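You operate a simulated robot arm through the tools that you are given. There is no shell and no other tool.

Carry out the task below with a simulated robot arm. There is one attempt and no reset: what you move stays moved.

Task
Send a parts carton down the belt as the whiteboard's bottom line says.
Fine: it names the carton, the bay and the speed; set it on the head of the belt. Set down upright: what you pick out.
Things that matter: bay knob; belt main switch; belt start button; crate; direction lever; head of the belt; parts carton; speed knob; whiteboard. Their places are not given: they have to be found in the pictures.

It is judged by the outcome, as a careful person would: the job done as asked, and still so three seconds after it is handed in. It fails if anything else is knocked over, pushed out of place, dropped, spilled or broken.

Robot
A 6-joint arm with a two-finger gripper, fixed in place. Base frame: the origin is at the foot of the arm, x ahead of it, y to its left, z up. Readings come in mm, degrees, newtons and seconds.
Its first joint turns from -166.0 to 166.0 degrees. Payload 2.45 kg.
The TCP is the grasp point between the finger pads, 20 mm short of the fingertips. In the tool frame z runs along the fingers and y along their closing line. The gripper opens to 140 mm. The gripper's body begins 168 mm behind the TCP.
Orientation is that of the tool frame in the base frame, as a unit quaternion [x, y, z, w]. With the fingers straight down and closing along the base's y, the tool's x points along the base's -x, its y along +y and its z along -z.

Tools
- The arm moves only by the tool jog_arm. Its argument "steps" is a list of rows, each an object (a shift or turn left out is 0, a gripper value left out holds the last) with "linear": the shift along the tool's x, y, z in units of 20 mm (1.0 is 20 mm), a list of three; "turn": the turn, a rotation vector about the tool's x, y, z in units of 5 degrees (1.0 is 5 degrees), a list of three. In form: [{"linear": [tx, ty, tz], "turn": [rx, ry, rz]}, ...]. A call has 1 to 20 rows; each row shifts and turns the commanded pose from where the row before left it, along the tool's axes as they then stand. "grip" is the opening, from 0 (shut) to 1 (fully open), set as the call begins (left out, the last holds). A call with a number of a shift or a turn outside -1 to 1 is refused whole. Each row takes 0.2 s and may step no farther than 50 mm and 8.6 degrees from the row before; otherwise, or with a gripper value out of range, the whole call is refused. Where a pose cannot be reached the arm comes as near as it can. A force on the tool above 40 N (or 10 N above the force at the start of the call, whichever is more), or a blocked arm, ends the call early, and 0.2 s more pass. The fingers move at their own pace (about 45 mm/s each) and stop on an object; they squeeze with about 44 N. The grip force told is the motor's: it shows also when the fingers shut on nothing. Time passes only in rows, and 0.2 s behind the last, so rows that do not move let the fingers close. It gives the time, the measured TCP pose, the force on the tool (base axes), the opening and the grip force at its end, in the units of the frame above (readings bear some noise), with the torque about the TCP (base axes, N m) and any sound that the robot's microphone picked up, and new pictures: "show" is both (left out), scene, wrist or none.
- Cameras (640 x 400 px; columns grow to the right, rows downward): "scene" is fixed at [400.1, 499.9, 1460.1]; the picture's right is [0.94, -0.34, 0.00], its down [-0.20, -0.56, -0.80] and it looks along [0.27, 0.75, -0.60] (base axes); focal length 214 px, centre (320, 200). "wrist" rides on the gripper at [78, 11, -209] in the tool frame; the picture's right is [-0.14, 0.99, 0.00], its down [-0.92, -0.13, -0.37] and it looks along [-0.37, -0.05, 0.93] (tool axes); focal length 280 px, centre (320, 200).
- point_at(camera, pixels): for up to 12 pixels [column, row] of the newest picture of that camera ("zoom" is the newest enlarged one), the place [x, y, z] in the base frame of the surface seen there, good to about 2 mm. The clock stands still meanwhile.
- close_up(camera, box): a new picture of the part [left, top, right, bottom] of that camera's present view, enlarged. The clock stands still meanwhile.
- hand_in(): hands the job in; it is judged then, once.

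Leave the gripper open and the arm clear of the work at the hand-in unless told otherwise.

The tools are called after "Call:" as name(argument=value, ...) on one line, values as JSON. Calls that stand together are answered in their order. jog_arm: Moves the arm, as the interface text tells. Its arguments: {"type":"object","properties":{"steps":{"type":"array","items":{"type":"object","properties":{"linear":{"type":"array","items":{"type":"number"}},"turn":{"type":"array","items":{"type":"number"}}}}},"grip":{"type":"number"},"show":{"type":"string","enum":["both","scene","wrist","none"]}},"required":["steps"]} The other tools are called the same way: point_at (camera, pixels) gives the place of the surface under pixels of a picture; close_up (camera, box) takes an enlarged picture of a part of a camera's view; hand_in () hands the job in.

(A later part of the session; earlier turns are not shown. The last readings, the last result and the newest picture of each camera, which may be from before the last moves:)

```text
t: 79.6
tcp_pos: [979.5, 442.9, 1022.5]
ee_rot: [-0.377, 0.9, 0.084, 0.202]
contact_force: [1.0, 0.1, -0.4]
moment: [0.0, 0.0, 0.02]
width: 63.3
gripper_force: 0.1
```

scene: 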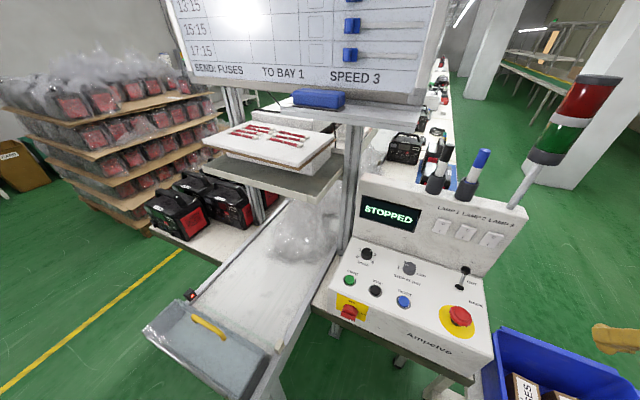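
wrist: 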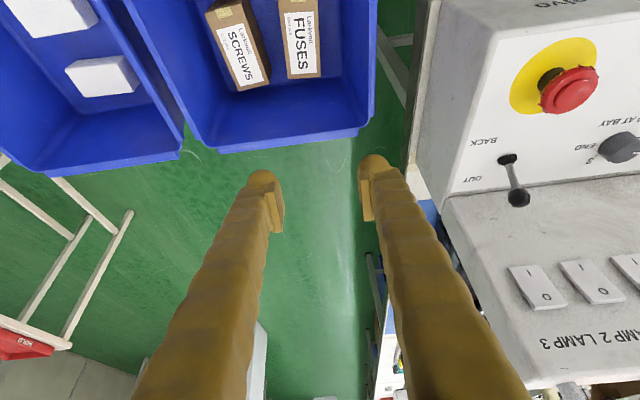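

I'm above the crate. Let me enlarge and measure FUSES, SCREWS and the crate wall from this angle.

Call:
close_up(camera="wrist", box=[190, 0, 390, 125])

Call:
point_at(camera="zoom", pixels=[[290, 10], [408, 8], [315, 240], [410, 235], [240, 200], [255, 250], [355, 120], [465, 120], [530, 120], [575, 120], [290, 120], [430, 180]])

```text
3.20 times, centred on (290, 62) of wrist
```

zoom: 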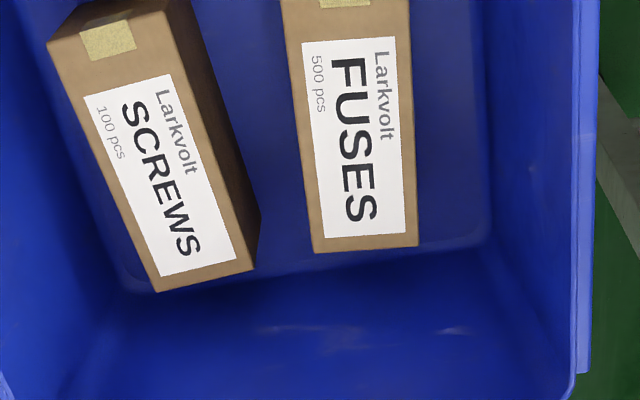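

```text
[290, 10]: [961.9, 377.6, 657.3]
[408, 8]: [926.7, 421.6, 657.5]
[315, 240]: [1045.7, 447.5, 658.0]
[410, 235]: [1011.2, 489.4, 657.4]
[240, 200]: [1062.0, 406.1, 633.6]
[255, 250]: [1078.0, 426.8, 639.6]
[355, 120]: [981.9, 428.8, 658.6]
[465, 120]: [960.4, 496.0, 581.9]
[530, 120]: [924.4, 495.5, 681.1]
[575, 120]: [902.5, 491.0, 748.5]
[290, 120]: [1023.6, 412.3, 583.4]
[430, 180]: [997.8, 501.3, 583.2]
```

FUSES measured: corners give a ~57 mm wide, ~125 mm long top at z 658, centre ≈ (984, 432), turned ~6° clockwise from the crate axis. Gaps of ~45 mm each side. I open to 98 mm, align, and go down to z≈730 first.

Call:
jog_arm(steps=[{"linear": [0.4, -0.55, -0.19]}, {"turn": [0.24, 0, 0.516]}, {"turn": [0.24, 0, 0.516]}, {"linear": [0.4126, 0, 0.8845]}, {"linear": [0.4126, 0, 0.8845]}, {"linear": [0.4126, 0, 0.8845]}, {"linear": [0.4126, 0, 0.8845]}, {"linear": [0.4126, 0, 0.8845]}, {"linear": [0.4126, 0, 0.8845]}, {"linear": [0.4126, 0, 0.8845]}, {"linear": [0.4126, 0, 0.8845]}, {"linear": [0.4126, 0, 0.8845]}, {"linear": [0.4126, 0, 0.8845]}, {"linear": [0.4126, 0, 0.8845]}, {"linear": [0.4126, 0, 0.8845]}, {"linear": [0.4126, 0, 0.8845]}, {"linear": [0.4126, 0, 0.8845]}, {"linear": [0.4126, 0, 0.8845]}, {}], grip=0.7, show="both")

```text
t: 83.6
tcp_pos: [983.1, 429.9, 728.9]
ee_rot: [-0.331, 0.918, 0.075, 0.206]
contact_force: [-0.6, 0.0, -0.3]
moment: [0.01, -0.02, 0.0]
width: 98.1
gripper_force: 0.0
```

scene: 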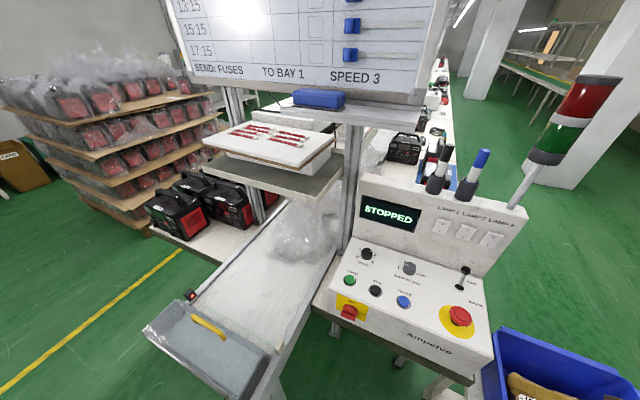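
wrist: 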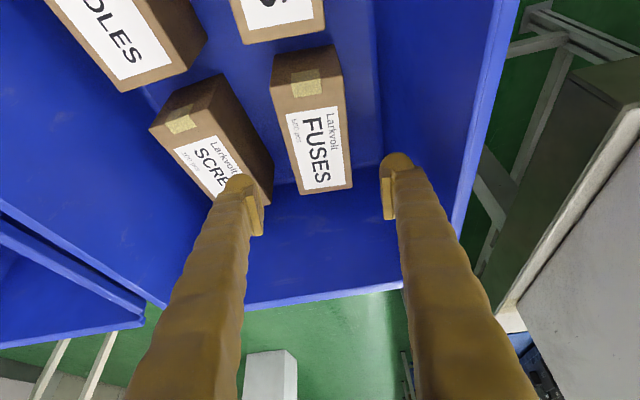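

It reaches. Before going lower, check the left finger's clearance to SCREWS.

Call:
close_up(camera="wrist", box=[140, 40, 420, 215])

Call:
point_at(camera="zoom", pixels=[[175, 155], [200, 205], [225, 260], [235, 290], [310, 130], [455, 115], [345, 345], [480, 330], [290, 310], [300, 360], [205, 190], [315, 95]])

```text
2.29 times, centred on (280, 128) of wrist
```

zoom: 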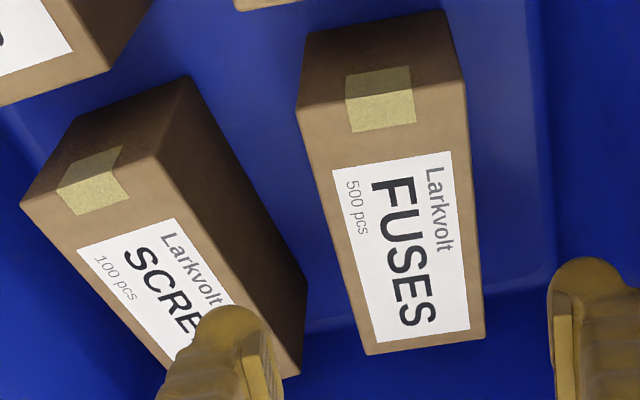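

```text
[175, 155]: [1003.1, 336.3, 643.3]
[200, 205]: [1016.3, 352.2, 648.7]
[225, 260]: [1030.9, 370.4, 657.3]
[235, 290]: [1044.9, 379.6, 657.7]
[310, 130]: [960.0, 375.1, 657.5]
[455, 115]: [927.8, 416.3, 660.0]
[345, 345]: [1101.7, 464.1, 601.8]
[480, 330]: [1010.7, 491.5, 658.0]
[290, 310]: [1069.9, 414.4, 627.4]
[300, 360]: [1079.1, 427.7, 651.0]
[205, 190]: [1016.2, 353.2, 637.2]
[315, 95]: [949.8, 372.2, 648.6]
```

SCREWS' edge is ~10 mm outside the finger; I'll narrow the opening to 84 mm for more margin and descend 97 mm to z≈632.

Call:
jog_arm(steps=[{}, {}, {"linear": [0.41, 0, 0.879]}, {"linear": [0.41, 0, 0.879]}, {"linear": [0.41, 0, 0.879]}, {"linear": [0.41, 0, 0.879]}, {"linear": [0.41, 0, 0.879]}, {}], grip=0.6, show="wrist")

```text
t: 85.4
tcp_pos: [983.6, 428.8, 631.5]
ee_rot: [-0.331, 0.918, 0.074, 0.206]
contact_force: [-0.2, 0.2, -0.2]
moment: [-0.01, -0.02, -0.01]
width: 83.8
gripper_force: 0.0
```

wrist: 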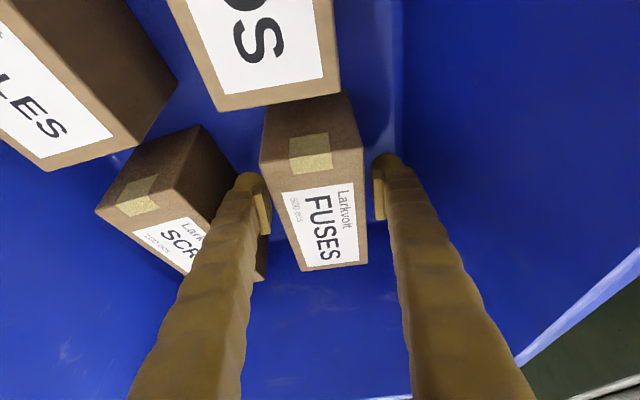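

The carton sits between the fingers. Close on it.

Call:
jog_arm(steps=[{}, {}, {}, {}, {}], grip=0.2, show="wrist")

```text
t: 86.6
tcp_pos: [984.1, 429.1, 632.6]
ee_rot: [-0.331, 0.918, 0.074, 0.206]
contact_force: [0.9, 0.4, 0.5]
moment: [-0.16, -0.05, 0.1]
width: 65.2
gripper_force: 44.1
```

wrist: 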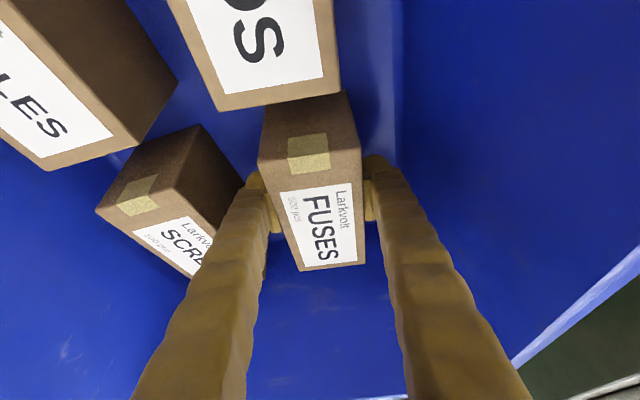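

Held at 65 mm width. Lift straight up ~100 mm and check.

Call:
jog_arm(steps=[{"linear": [-0.2, 0, -0.43]}, {"linear": [-0.41, 0, -0.879]}, {"linear": [-0.41, 0, -0.879]}, {"linear": [-0.41, 0, -0.879]}, {"linear": [-0.41, 0, -0.879]}, {"linear": [-0.41, 0, -0.879]}, {}], show="both")

```text
t: 88.2
tcp_pos: [982.1, 428.8, 737.4]
ee_rot: [-0.331, 0.918, 0.074, 0.206]
contact_force: [-0.6, 0.1, -3.9]
moment: [-0.05, 0.03, 0.0]
width: 64.8
gripper_force: 44.0
```

scene: 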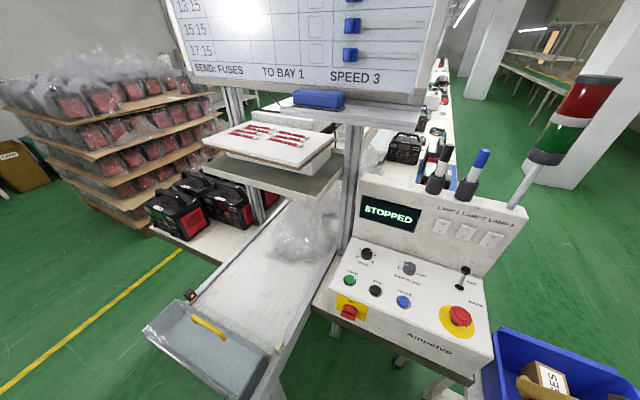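
wrist: 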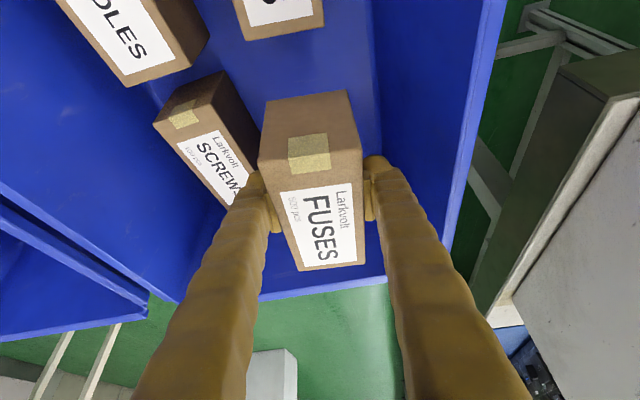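

The carton is held firmly (≈4 N weight) and level. Lift on to z≈1020 to clear everything.

Call:
jog_arm(steps=[{"linear": [-0.4226, 0, -0.906]}, {"linear": [-0.4226, 0, -0.906]}, {"linear": [-0.4226, 0, -0.906]}, {"linear": [-0.4226, 0, -0.906]}, {"linear": [-0.4226, 0, -0.906]}, {"linear": [-0.4226, 0, -0.906]}, {"linear": [-0.4226, 0, -0.906]}, {"linear": [-0.4226, 0, -0.906]}, {"linear": [-0.4226, 0, -0.906]}, {"linear": [-0.4226, 0, -0.906]}, {"linear": [-0.4226, 0, -0.906]}, {"linear": [-0.4226, 0, -0.906]}, {"linear": [-0.4226, 0, -0.906]}, {"linear": [-0.4226, 0, -0.906]}, {"turn": [-0.24, 0, -0.516]}, {"turn": [-0.24, 0, -0.516]}, {}], show="both")

```text
t: 91.8
tcp_pos: [980.8, 428.8, 1018.7]
ee_rot: [-0.376, 0.9, 0.085, 0.202]
contact_force: [0.2, -0.4, -4.3]
moment: [0.0, 0.04, -0.01]
width: 64.6
gripper_force: 44.6
```

scene: 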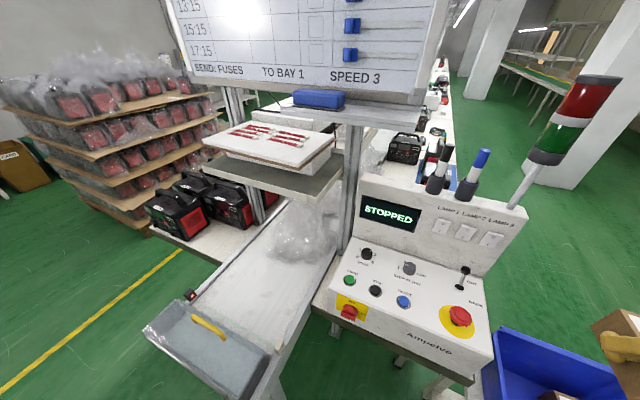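
wrist: 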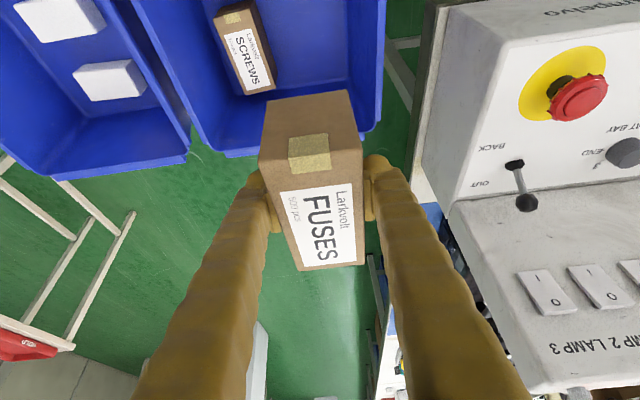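

Now back 150 mm toward the robot, then sideways along the panel front toward the belt.

Call:
jog_arm(steps=[{"linear": [0.85, 0, -0.396]}, {"linear": [0.85, 0, -0.396]}, {"linear": [0.85, 0, -0.396]}, {"linear": [0.85, 0, -0.396]}, {"linear": [0.85, 0, -0.396]}, {"linear": [0.85, 0, -0.396]}, {"linear": [0.85, 0, -0.396]}, {"linear": [0.85, 0, -0.396]}, {"linear": [0, 1, 0]}, {"linear": [0, 1, 0]}, {"linear": [0, 1, 0]}, {"linear": [0, 1, 0]}, {"linear": [0, 1, 0]}, {"linear": [0, 1, 0]}, {"linear": [0, 1, 0]}, {"linear": [0, 1, 0]}, {"linear": [0, 1, 0]}, {"linear": [0, 1, 0]}], show="both")

```text
t: 95.6
tcp_pos: [734.5, 460.9, 1017.9]
ee_rot: [-0.375, 0.901, 0.083, 0.203]
contact_force: [-0.4, -0.6, -2.9]
moment: [-0.01, -0.01, -0.02]
width: 64.9
gripper_force: 44.1
```

scene: 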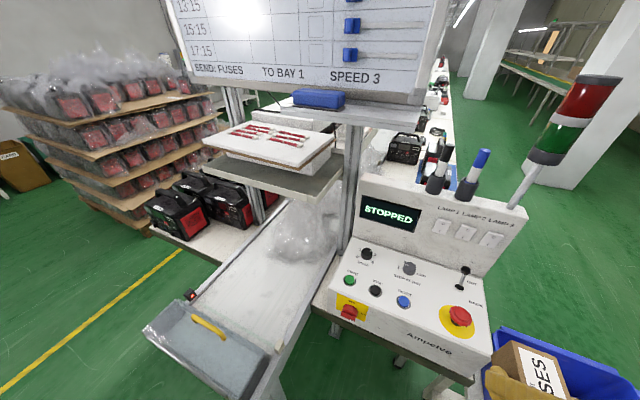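
wrist: 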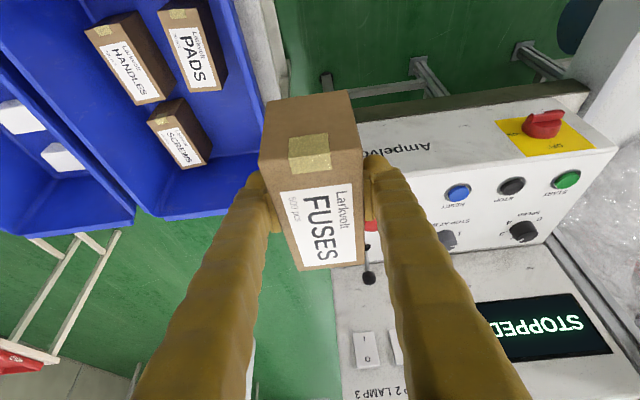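

Good. Continue sideways 320 mm.

Call:
jog_arm(steps=[{"linear": [0, 1, 0]}, {"linear": [0, 1, 0]}, {"linear": [0, 1, 0]}, {"linear": [0, 1, 0]}, {"linear": [0, 1, 0]}, {"linear": [0, 1, 0]}, {"linear": [0, 1, 0]}, {"linear": [0, 1, 0]}, {"linear": [0, 1, 0]}, {"linear": [0, 1, 0]}, {"linear": [0, 1, 0]}, {"linear": [0, 1, 0]}, {"linear": [0, 1, 0]}, {"linear": [0, 1, 0]}, {"linear": [0, 1, 0]}, {"linear": [0, 1, 0]}], show="both")

```text
t: 99.0
tcp_pos: [505.0, 688.2, 1016.0]
ee_rot: [-0.377, 0.9, 0.085, 0.202]
contact_force: [0.1, 0.0, -3.1]
moment: [0.0, 0.01, 0.03]
width: 64.6
gripper_force: 43.7
```

scene: 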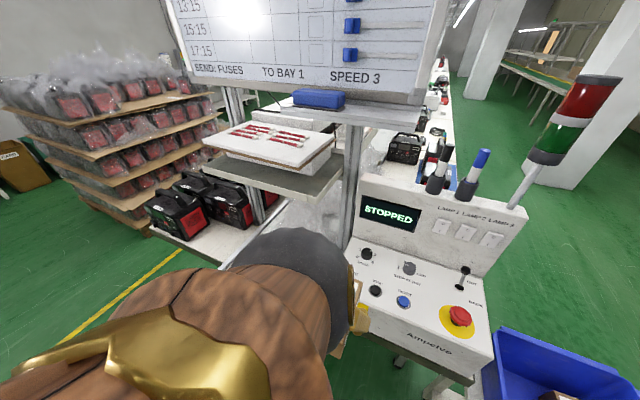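
wrist: 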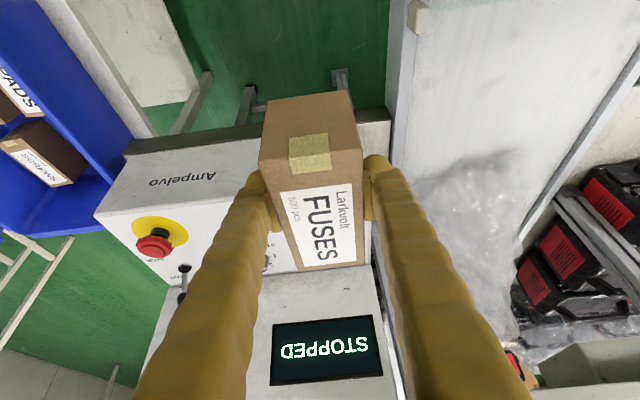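

Continue the last ~306 mm sideways to be above the belt head.

Call:
jog_arm(steps=[{"linear": [0, 1, 0]}, {"linear": [0, 1, 0]}, {"linear": [0, 1, 0]}, {"linear": [0, 1, 0]}, {"linear": [0, 1, 0]}, {"linear": [0, 1, 0]}, {"linear": [0, 1, 0]}, {"linear": [0, 1, 0]}, {"linear": [0, 1, 0]}, {"linear": [0, 1, 0]}, {"linear": [0, 1, 0]}, {"linear": [0, 1, 0]}, {"linear": [0, 1, 0]}, {"linear": [0, 1, 0]}, {"linear": [0, 1, 0]}], show="both")

```text
t: 102.2
tcp_pos: [294.4, 897.3, 1014.7]
ee_rot: [-0.377, 0.9, 0.083, 0.201]
contact_force: [0.3, -0.3, -3.8]
moment: [-0.03, 0.02, -0.03]
width: 64.3
gripper_force: 44.1
```

scene: 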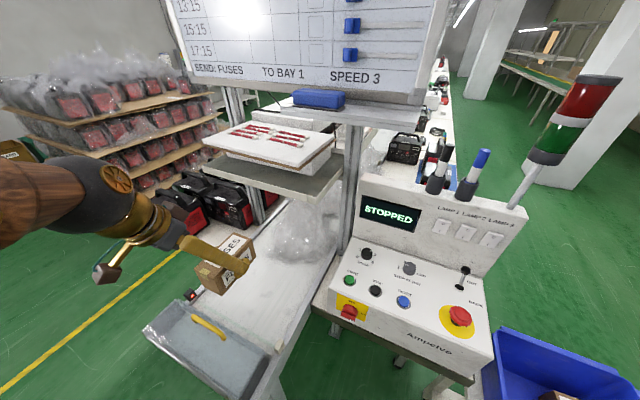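
wrist: 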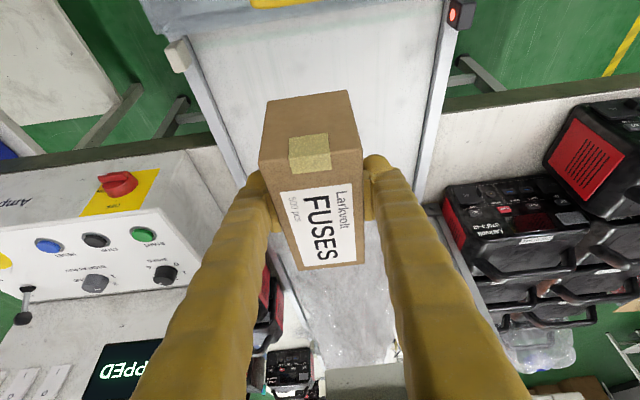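

Above the belt. Measure the hood's inner edge, gate parts and belt from here before lowering.

Call:
close_up(camera="wrist", box=[140, 0, 480, 140])

Call:
point_at(camera="wrist", pixels=[[200, 25], [240, 15], [300, 12], [380, 5], [240, 40], [300, 40], [300, 70], [180, 55], [455, 15], [230, 120], [400, 120], [300, 85]])

```text
1.88 times, centred on (310, 70) of wrist
```

zoom: 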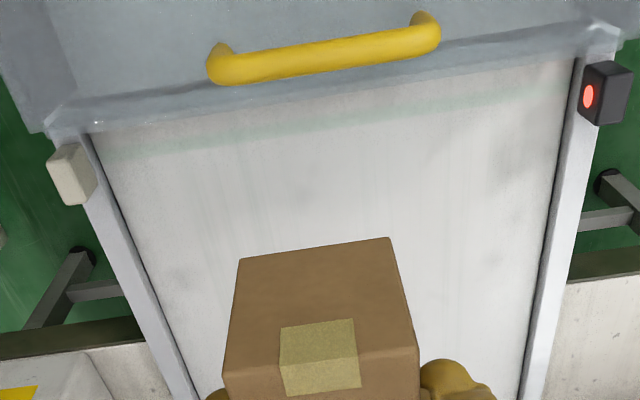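

```text
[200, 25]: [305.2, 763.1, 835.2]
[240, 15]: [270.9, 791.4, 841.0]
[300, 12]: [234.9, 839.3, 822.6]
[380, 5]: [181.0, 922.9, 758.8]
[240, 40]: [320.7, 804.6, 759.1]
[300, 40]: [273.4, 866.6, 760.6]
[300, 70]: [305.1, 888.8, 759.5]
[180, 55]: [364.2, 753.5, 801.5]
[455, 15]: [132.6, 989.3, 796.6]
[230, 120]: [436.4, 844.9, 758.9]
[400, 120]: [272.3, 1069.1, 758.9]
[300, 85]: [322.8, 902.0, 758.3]
```

Now align (−11 mm in u, −10 mm in v) and lower ~195 mm to just above the belt.

Call:
jog_arm(steps=[{"linear": [0.485, 0.485, -0.226]}, {"linear": [0.414, 0, 0.888]}, {"linear": [0.414, 0, 0.888]}, {"linear": [0.414, 0, 0.888]}, {"linear": [0.414, 0, 0.888]}, {"linear": [0.414, 0, 0.888]}, {"linear": [0.414, 0, 0.888]}, {"linear": [0.414, 0, 0.888]}, {"linear": [0.414, 0, 0.888]}, {"linear": [0.414, 0, 0.888]}, {"linear": [0.38, 0, 0.81]}, {}], show="both")

```text
t: 104.8
tcp_pos: [278.9, 899.0, 821.5]
ee_rot: [-0.376, 0.9, 0.084, 0.202]
contact_force: [-0.1, -0.5, -2.8]
moment: [-0.01, 0.02, -0.01]
width: 64.6
gripper_force: 43.9
```

scene: 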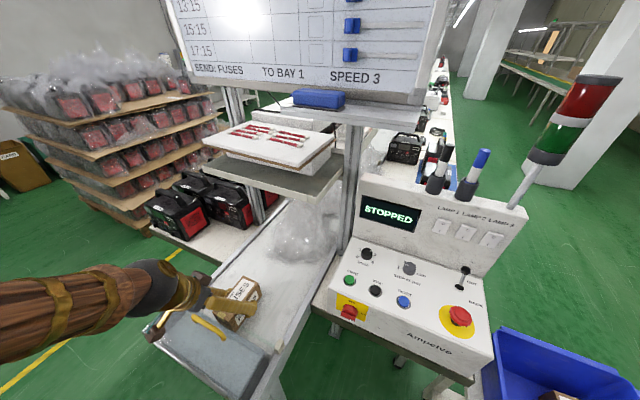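
wrist: 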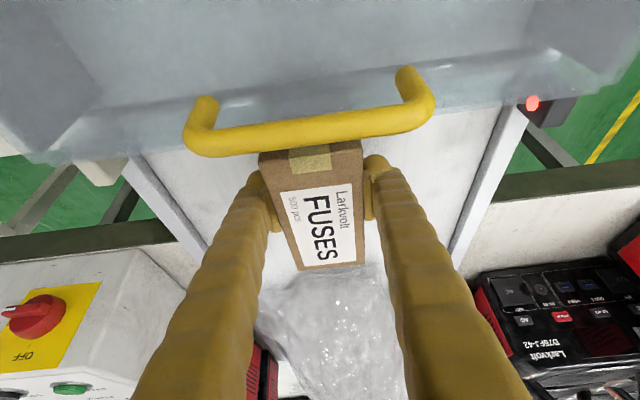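

Just above the belt (about 10 mm). Lower in 2 mm steps.

Call:
jog_arm(steps=[{"linear": [0.0423, 0, 0.0906]}, {"linear": [0.0423, 0, 0.0906]}, {"linear": [0.0423, 0, 0.0906]}, {"linear": [0.0423, 0, 0.0906]}, {}], show="none")

Call:
jog_arm(steps=[{"linear": [0.0423, 0, 0.0906]}, {}], show="none")

```text
t: 106.0
tcp_pos: [280.3, 897.3, 815.3]
ee_rot: [-0.376, 0.9, 0.084, 0.202]
contact_force: [-0.1, 0.6, -3.6]
moment: [-0.01, 0.01, -0.01]
width: 64.8
gripper_force: 43.6
```

```text
t: 106.6
tcp_pos: [278.8, 897.2, 811.1]
ee_rot: [-0.376, 0.9, 0.083, 0.202]
contact_force: [0.0, 0.6, -3.0]
moment: [0.0, 0.0, -0.01]
width: 64.9
gripper_force: 44.2
```

Call:
jog_arm(steps=[{"linear": [0.0212, 0, 0.0453]}, {}], show="none")

Call:
jog_arm(steps=[{"linear": [0.0212, 0, 0.0453]}, {}], show="wrist")

```text
t: 107.2
tcp_pos: [279.7, 898.8, 812.0]
ee_rot: [-0.376, 0.9, 0.083, 0.203]
contact_force: [-0.6, 0.9, -4.1]
moment: [0.02, 0.02, 0.0]
width: 65.0
gripper_force: 43.9
```

```text
t: 107.8
tcp_pos: [279.2, 897.1, 810.5]
ee_rot: [-0.376, 0.901, 0.083, 0.202]
contact_force: [0.3, 1.0, -2.9]
moment: [-0.02, 0.02, -0.01]
width: 64.6
gripper_force: 43.9
```

wrist: 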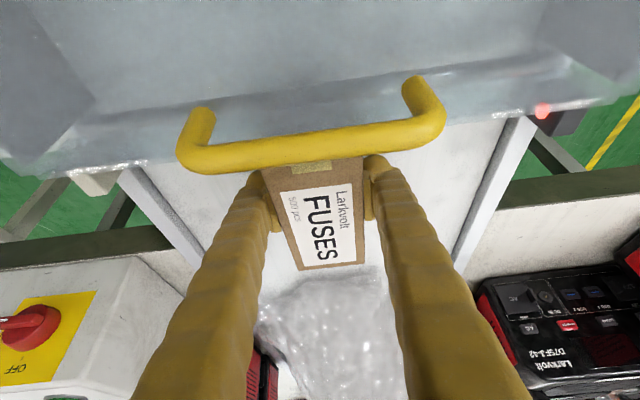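

No contact yet; continue in 1 mm steps.

Call:
jog_arm(steps=[{"linear": [0.0212, 0, 0.0453]}, {"linear": [0.0212, 0, 0.0453]}, {}], show="none")

Call:
jog_arm(steps=[{"linear": [0.0212, 0, 0.0453]}, {}], show="none")

Call:
jog_arm(steps=[{"linear": [0.0212, 0, 0.0453]}, {}], show="none")

```text
t: 108.6
tcp_pos: [280.3, 898.3, 808.4]
ee_rot: [-0.377, 0.9, 0.084, 0.202]
contact_force: [0.1, 0.8, -2.9]
moment: [-0.02, 0.0, -0.01]
width: 64.7
gripper_force: 44.1
```

```text
t: 109.2
tcp_pos: [279.8, 898.8, 808.6]
ee_rot: [-0.377, 0.9, 0.085, 0.203]
contact_force: [-1.7, -2.6, 2.2]
moment: [0.07, -0.33, -0.16]
width: 64.7
gripper_force: 43.8
```

```text
t: 109.8
tcp_pos: [279.2, 898.7, 808.6]
ee_rot: [-0.377, 0.9, 0.085, 0.202]
contact_force: [-5.0, -6.7, 16.5]
moment: [0.27, -1.15, -0.24]
width: 64.7
gripper_force: 44.0
```

Contact felt (16 N). Ease up 0.5 mm, then open the fingers.

Call:
jog_arm(steps=[{"linear": [-0.015, 0, -0.032]}, {}], show="none")

Call:
jog_arm(steps=[{}, {}, {}, {}], grip=0.65, show="both")

Call:
close_up(camera="scene", box=[140, 250, 300, 370])

```text
t: 110.4
tcp_pos: [280.0, 898.8, 807.7]
ee_rot: [-0.377, 0.9, 0.084, 0.202]
contact_force: [-2.5, 5.0, 8.5]
moment: [0.16, -0.25, 0.13]
width: 64.6
gripper_force: 44.2
```

```text
t: 111.4
tcp_pos: [279.6, 897.8, 808.4]
ee_rot: [-0.377, 0.9, 0.083, 0.202]
contact_force: [0.1, -0.4, -1.1]
moment: [0.01, -0.01, 0.02]
width: 91.2
gripper_force: 0.1
```

scene: 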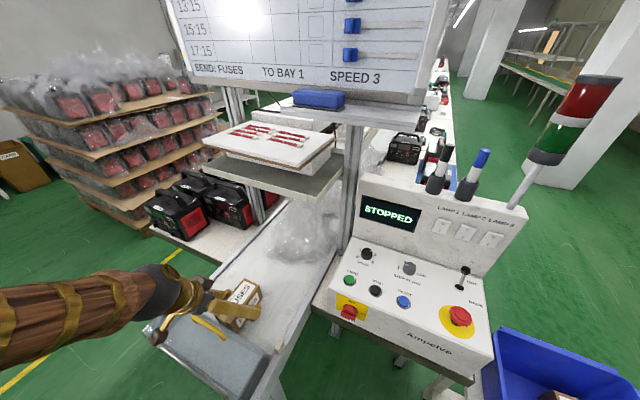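
wrist: 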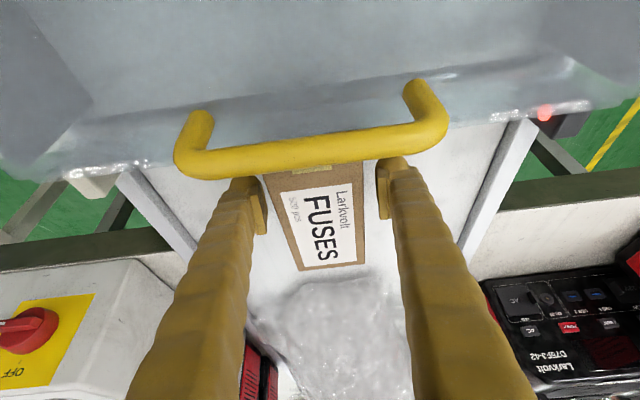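

```text
3.33 times, centred on (220, 310) of scene
```

zoom: 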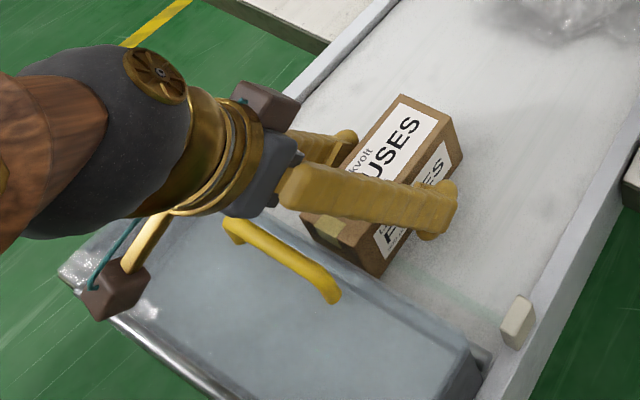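

The carton stands upright on the belt just past the hood, across the light-gate line. Rise straight up 200 mm.

Call:
jog_arm(steps=[{"linear": [-0.2, 0, -0.43]}, {"linear": [-0.4226, 0, -0.906]}, {"linear": [-0.4226, 0, -0.906]}, {"linear": [-0.4226, 0, -0.906]}, {"linear": [-0.4226, 0, -0.906]}, {"linear": [-0.4226, 0, -0.906]}, {"linear": [-0.4226, 0, -0.906]}, {"linear": [-0.4226, 0, -0.906]}, {"linear": [-0.4226, 0, -0.906]}, {"linear": [-0.4226, 0, -0.906]}, {"linear": [-0.4226, 0, -0.906]}, {}], show="both")

Call:
close_up(camera="wrist", box=[150, 0, 490, 212])

Call:
close_up(camera="scene", box=[160, 190, 340, 340])

```text
t: 114.0
tcp_pos: [279.2, 896.8, 1018.4]
ee_rot: [-0.376, 0.9, 0.084, 0.202]
contact_force: [0.6, -0.5, -0.8]
moment: [-0.04, 0.0, 0.0]
width: 90.9
gripper_force: 0.0
```

scene: 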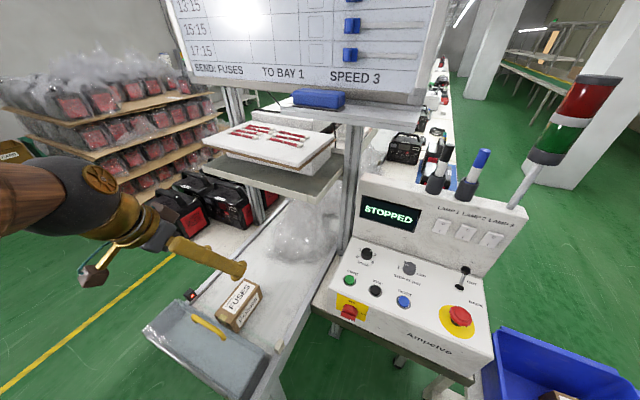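
wrist: 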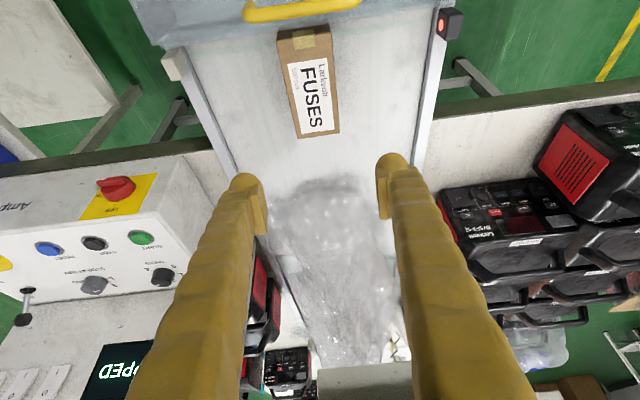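

```text
1.88 times, centred on (320, 106) of wrist
```

zoom: 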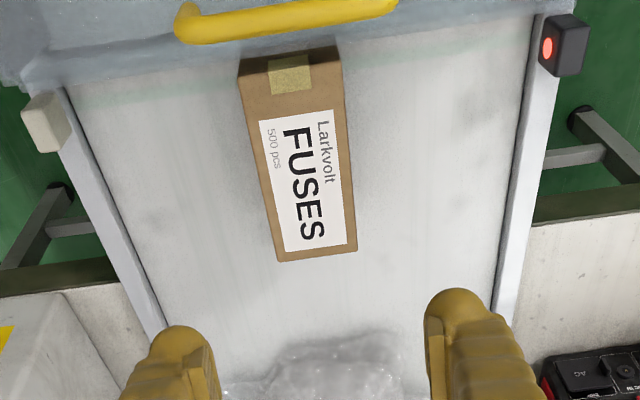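

```text
2.67 times, centred on (250, 265) of scene
```

zoom: 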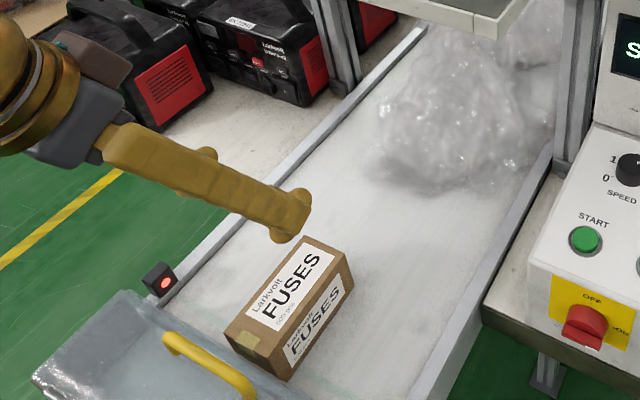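

The carton is in place. Before starting, I want to know whether that clear plastic lies on the belt in the carton's way.

Call:
close_up(camera="wrist", box=[240, 160, 440, 400])

Call:
point_at(camera="wrist", pixels=[[320, 180], [320, 200], [320, 220], [320, 250], [320, 280], [320, 310], [350, 340], [280, 240], [370, 300], [330, 365], [300, 190], [350, 200]])

Call:
point_at(camera="scene", pixels=[[290, 250], [300, 240], [310, 225], [320, 210], [325, 200], [335, 190], [275, 245], [295, 215], [340, 210], [270, 170], [330, 175], [315, 190]])

```text
1.67 times, centred on (340, 280) of wrist
```

zoom: 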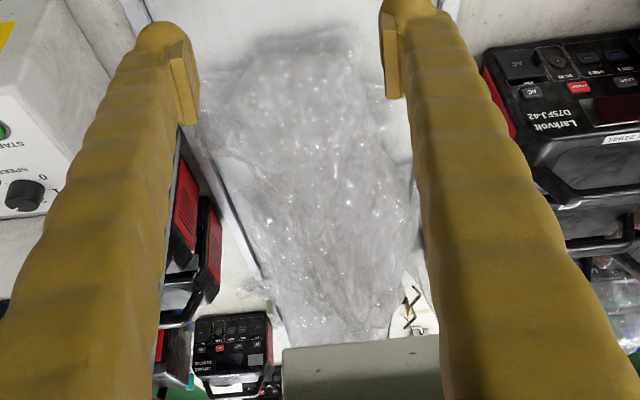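

```text
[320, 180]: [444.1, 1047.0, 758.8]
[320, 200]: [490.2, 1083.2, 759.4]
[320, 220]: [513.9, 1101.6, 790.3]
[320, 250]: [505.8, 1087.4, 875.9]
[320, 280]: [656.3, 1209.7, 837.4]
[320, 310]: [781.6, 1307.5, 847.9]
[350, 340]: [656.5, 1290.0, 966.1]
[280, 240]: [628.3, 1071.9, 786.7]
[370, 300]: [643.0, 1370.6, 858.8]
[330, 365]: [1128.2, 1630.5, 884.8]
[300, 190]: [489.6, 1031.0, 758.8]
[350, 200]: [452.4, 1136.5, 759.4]
```

```text
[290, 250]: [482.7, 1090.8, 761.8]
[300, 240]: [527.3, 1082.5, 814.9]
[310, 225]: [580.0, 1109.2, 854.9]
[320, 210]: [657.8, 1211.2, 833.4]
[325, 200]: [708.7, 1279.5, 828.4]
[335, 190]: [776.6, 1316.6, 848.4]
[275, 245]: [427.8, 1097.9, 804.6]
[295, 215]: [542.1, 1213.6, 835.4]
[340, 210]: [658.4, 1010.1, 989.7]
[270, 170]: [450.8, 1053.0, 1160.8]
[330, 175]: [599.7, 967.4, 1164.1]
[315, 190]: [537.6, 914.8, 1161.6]
```

The plastic starts well beyond (u≥1110) and belongs to the site; I leave it alone. Now START: close the fingers and move above the green button at about (599, 805).

Call:
jog_arm(steps=[{"linear": [-0.507, -0.998, 0.236]}, {"linear": [-0.507, -0.998, 0.236]}, {"linear": [-0.507, -0.998, 0.236]}, {"linear": [-0.507, -0.998, 0.236]}, {"linear": [-0.507, -0.998, 0.236]}, {"linear": [-0.507, -0.998, 0.236]}, {"linear": [-0.507, -0.998, 0.236]}, {"linear": [-0.507, -0.998, 0.236]}, {"linear": [-0.507, -0.998, 0.236]}, {"linear": [-0.507, -0.998, 0.236]}, {"linear": [-0.507, -0.998, 0.236]}, {"linear": [-0.507, -0.998, 0.236]}, {"linear": [-0.507, -0.998, 0.236]}, {"linear": [-0.507, -0.998, 0.236]}, {"linear": [-0.507, -0.998, 0.236]}, {}], grip=0, show="both")

```text
t: 117.4
tcp_pos: [610.2, 805.7, 1017.4]
ee_rot: [-0.377, 0.9, 0.084, 0.202]
contact_force: [1.0, -0.5, 0.5]
moment: [-0.01, -0.02, 0.02]
width: 0.0
gripper_force: 29.5
```

scene: 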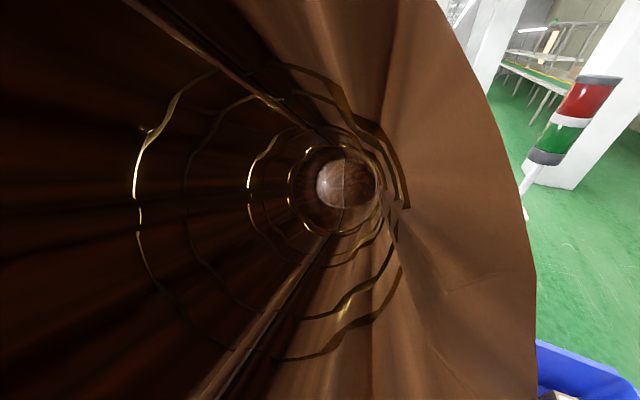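
wrist: 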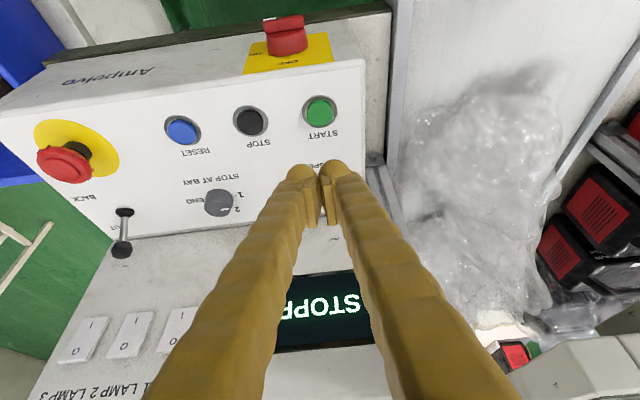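

START is at wrist pixel (319, 111). I'll measure it and look again at the main switch at (287, 35).

Call:
point_at(camera="wrist", pixels=[[319, 111], [319, 100], [319, 122], [307, 111], [331, 111], [335, 120]])

Call:
close_up(camera="wrist", box=[220, 0, 380, 140])

```text
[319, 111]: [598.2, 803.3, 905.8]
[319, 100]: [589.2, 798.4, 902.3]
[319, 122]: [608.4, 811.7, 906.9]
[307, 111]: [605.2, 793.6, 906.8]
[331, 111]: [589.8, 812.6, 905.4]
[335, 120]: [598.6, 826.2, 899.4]
```

```text
2.86 times, centred on (300, 70) of wrist
```

zoom: 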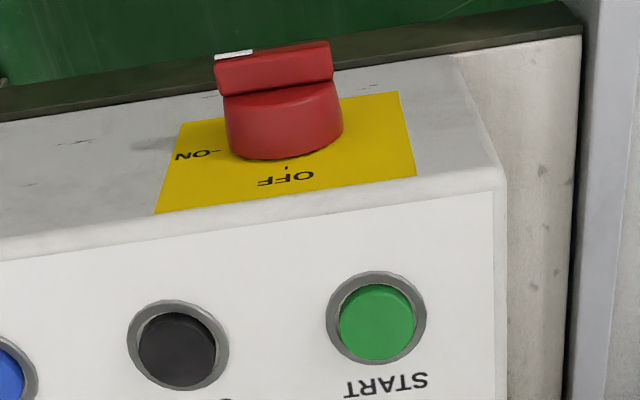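

Main switch is ON for sure. Roll the tool 15° so one finger corner is lowest, and come down over START.

Call:
jog_arm(steps=[{"turn": [1, 0, 0]}, {"turn": [1, 0, 0]}, {"turn": [1, 0, 0]}, {"linear": [0.443, 0.199, 0.818]}, {"linear": [0.443, 0.199, 0.818]}, {"linear": [0.443, 0.199, 0.818]}, {}], show="wrist")

```text
t: 119.0
tcp_pos: [607.8, 803.1, 961.9]
ee_rot: [-0.347, 0.904, -0.034, 0.249]
contact_force: [0.8, 0.2, -0.9]
moment: [-0.01, 0.0, 0.01]
width: 0.0
gripper_force: 29.5
```

wrist: 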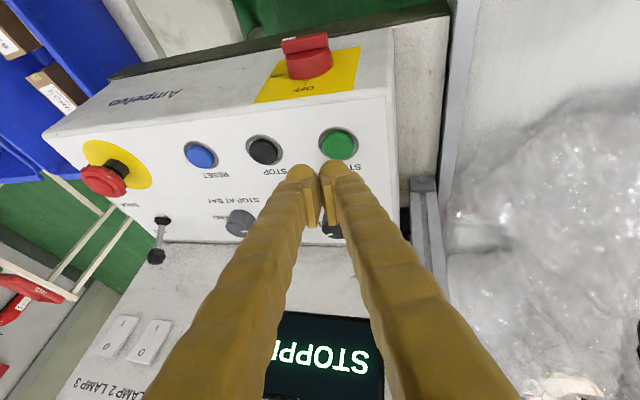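

Aligned: the low corner is over the button centre. Down 22 mm, then press in 2 mm steps.

Call:
jog_arm(steps=[{"linear": [0.233, 0.129, 0.481]}, {"linear": [0.233, 0.129, 0.481]}, {}], show="wrist")

Call:
jog_arm(steps=[{"linear": [0.0423, 0.0235, 0.0875]}, {"linear": [0.0423, 0.0235, 0.0875]}, {"linear": [0.0423, 0.0235, 0.0875]}], show="wrist")

```text
t: 119.8
tcp_pos: [608.3, 803.0, 938.5]
ee_rot: [-0.347, 0.903, -0.033, 0.249]
contact_force: [-0.5, -0.6, 0.7]
moment: [-0.01, -0.01, 0.0]
width: 0.0
gripper_force: 29.8
```

wrist: 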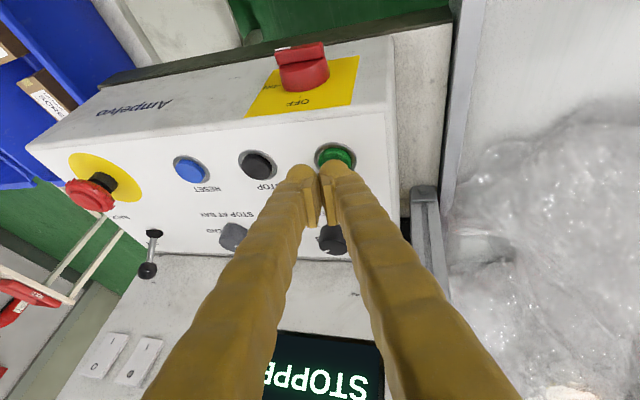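

```text
t: 120.6
tcp_pos: [609.9, 803.0, 932.7]
ee_rot: [-0.347, 0.903, -0.035, 0.249]
contact_force: [0.3, 0.2, 1.0]
moment: [-0.02, 0.01, 0.0]
width: 0.3
gripper_force: 29.4
```

wrist: 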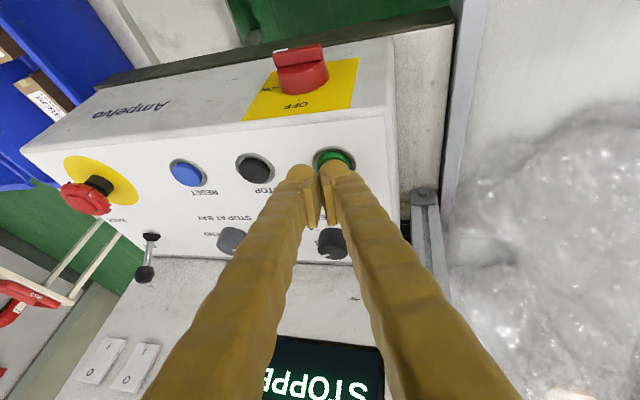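

No touch yet (the finger ends are rounded). Continue down in small steps.

Call:
jog_arm(steps=[{"linear": [0.0423, 0.0235, 0.0875]}, {"linear": [0.0423, 0.0235, 0.0875]}], show="wrist")

Call:
close_up(camera="wrist", box=[270, 110, 400, 210])

```text
t: 121.2
tcp_pos: [609.8, 803.0, 927.3]
ee_rot: [-0.347, 0.903, -0.034, 0.25]
contact_force: [0.6, 0.7, 4.7]
moment: [0.03, 0.0, 0.0]
width: 0.0
gripper_force: 29.3
heard: click
```

wrist: 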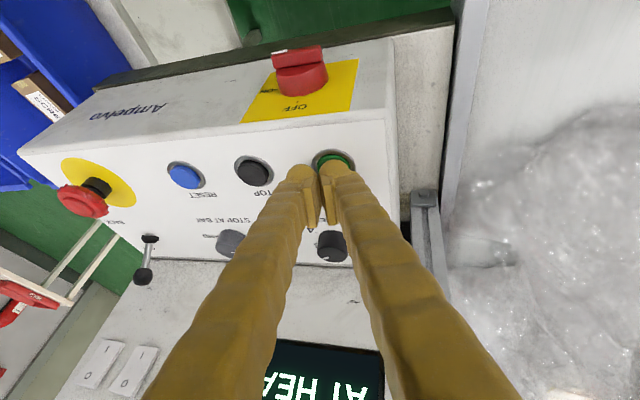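

```text
4.00 times, centred on (335, 160) of wrist
```

zoom: 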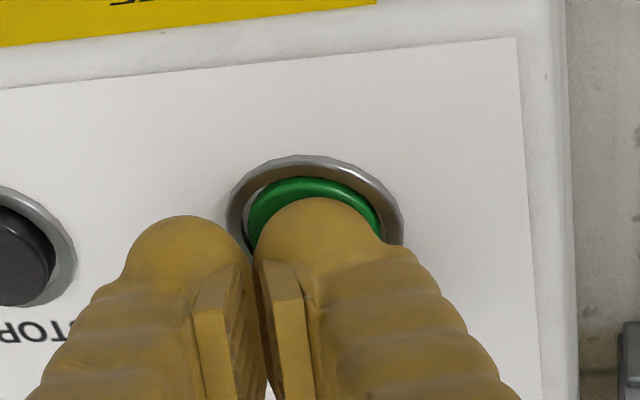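

A click, and the display changed to "AT HEA…". Lift off the button and read the display.

Call:
jog_arm(steps=[{"linear": [-0.233, -0.129, -0.481]}, {"linear": [-0.35, -0.2, -0.8]}, {"linear": [-0.35, -0.2, -0.8]}], show="both")

Call:
close_up(camera="scene", box=[160, 170, 440, 345])

```text
t: 122.0
tcp_pos: [606.6, 802.6, 975.8]
ee_rot: [-0.347, 0.904, -0.034, 0.249]
contact_force: [-0.7, -0.1, 0.6]
moment: [0.0, 0.02, -0.04]
width: 0.0
gripper_force: 29.7
```

scene: 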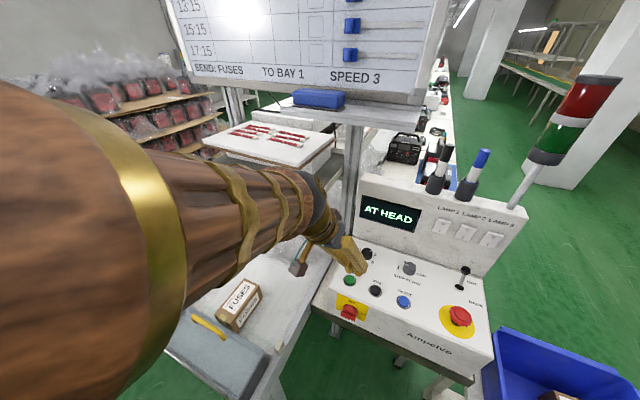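
wrist: 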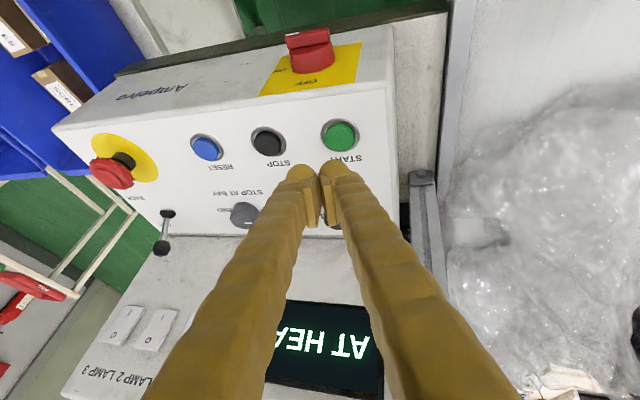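

```text
2.29 times, centred on (300, 258) of scene
```

zoom: 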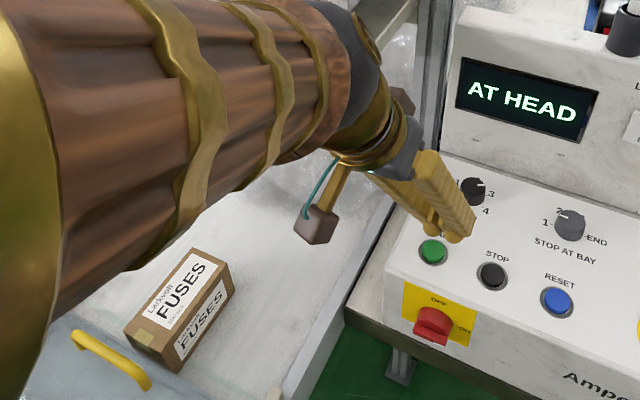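

The display reads "AT HEAD". Let me let a little time pass and see whether the belt runs.

Call:
jog_arm(steps=[{}, {}, {}, {}, {}], show="scene")

Call:
close_up(camera="scene", box=[160, 170, 520, 345])

Call:
close_up(camera="scene", box=[340, 240, 480, 330])

```text
t: 123.2
tcp_pos: [607.2, 804.0, 974.8]
ee_rot: [-0.347, 0.903, -0.035, 0.249]
contact_force: [-0.1, -0.6, 0.3]
moment: [-0.01, -0.02, 0.0]
width: 0.0
gripper_force: 29.4
```

scene: 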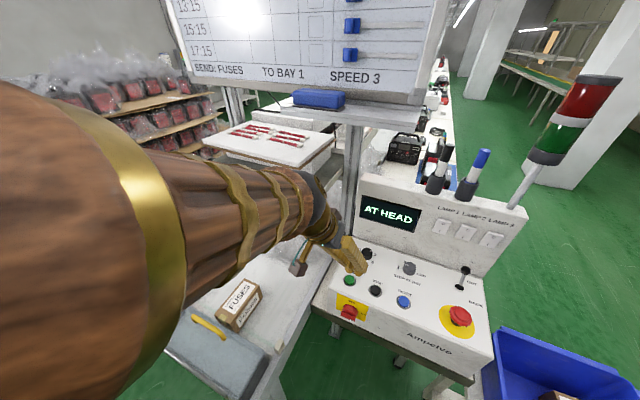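

```text
1.78 times, centred on (340, 258) of scene
```

zoom: 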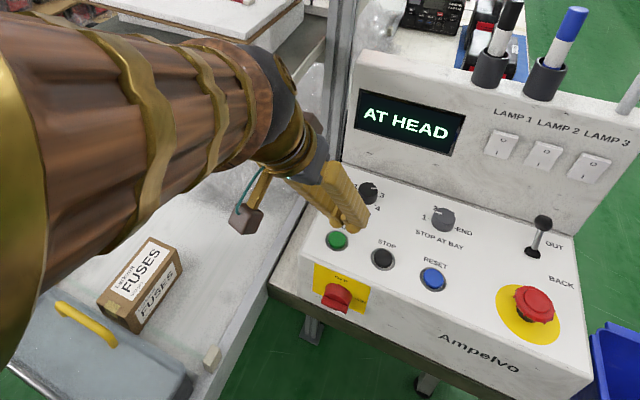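

```text
4.44 times, centred on (410, 285) of scene
```

zoom: 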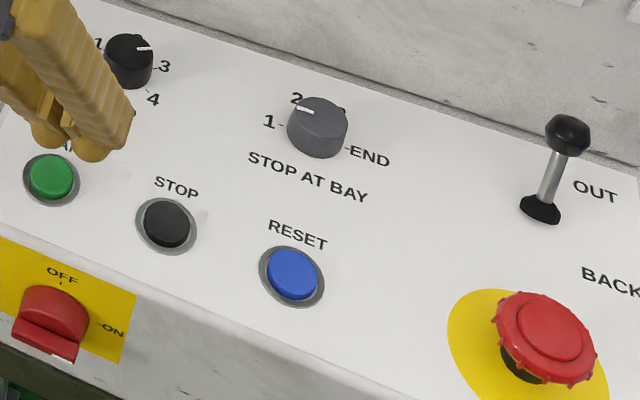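

The carton hasn't moved visibly. I'll wait a few seconds more with the arm drawn back a little, watching the display.

Call:
jog_arm(steps=[{"turn": [-1, 0, 0]}, {"turn": [-1, 0, 0]}, {"turn": [-1, 0, 0]}, {"linear": [0.7, 0, -0.7]}, {"linear": [0.7, 0, -0.7]}, {"linear": [0.7, 0, -0.7]}, {"linear": [0.7, 0, -0.7]}, {}, {}, {}, {}, {}, {}, {}], show="both")

Call:
close_up(camera="scene", box=[160, 170, 520, 345])

```text
t: 126.2
tcp_pos: [556.0, 750.0, 1002.6]
ee_rot: [-0.376, 0.901, 0.083, 0.202]
contact_force: [0.0, -0.6, -0.1]
moment: [0.02, -0.05, -0.03]
width: 0.1
gripper_force: 29.3
```

scene: 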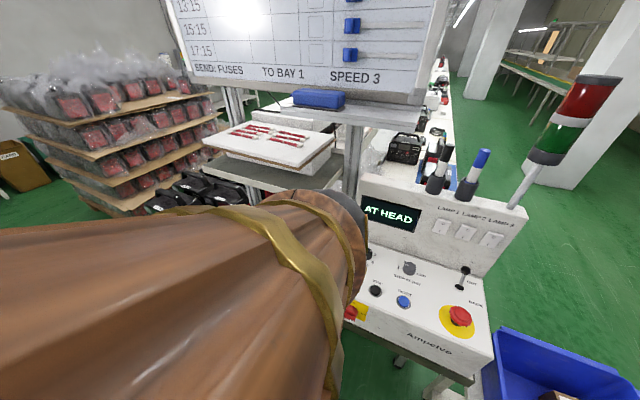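
wrist: 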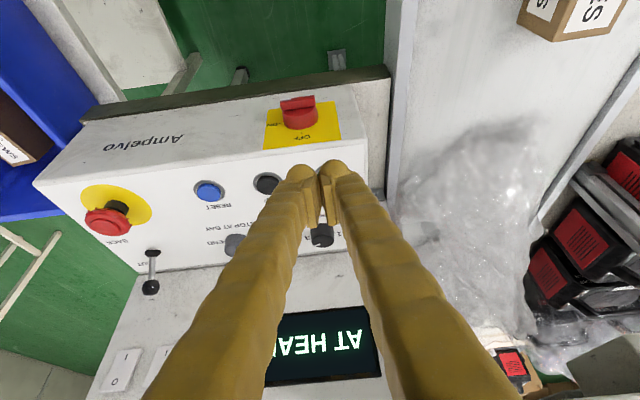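

```text
1.78 times, centred on (340, 258) of scene
```

zoom: 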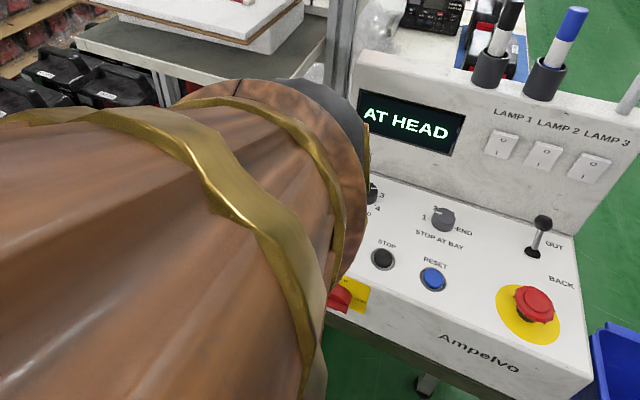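

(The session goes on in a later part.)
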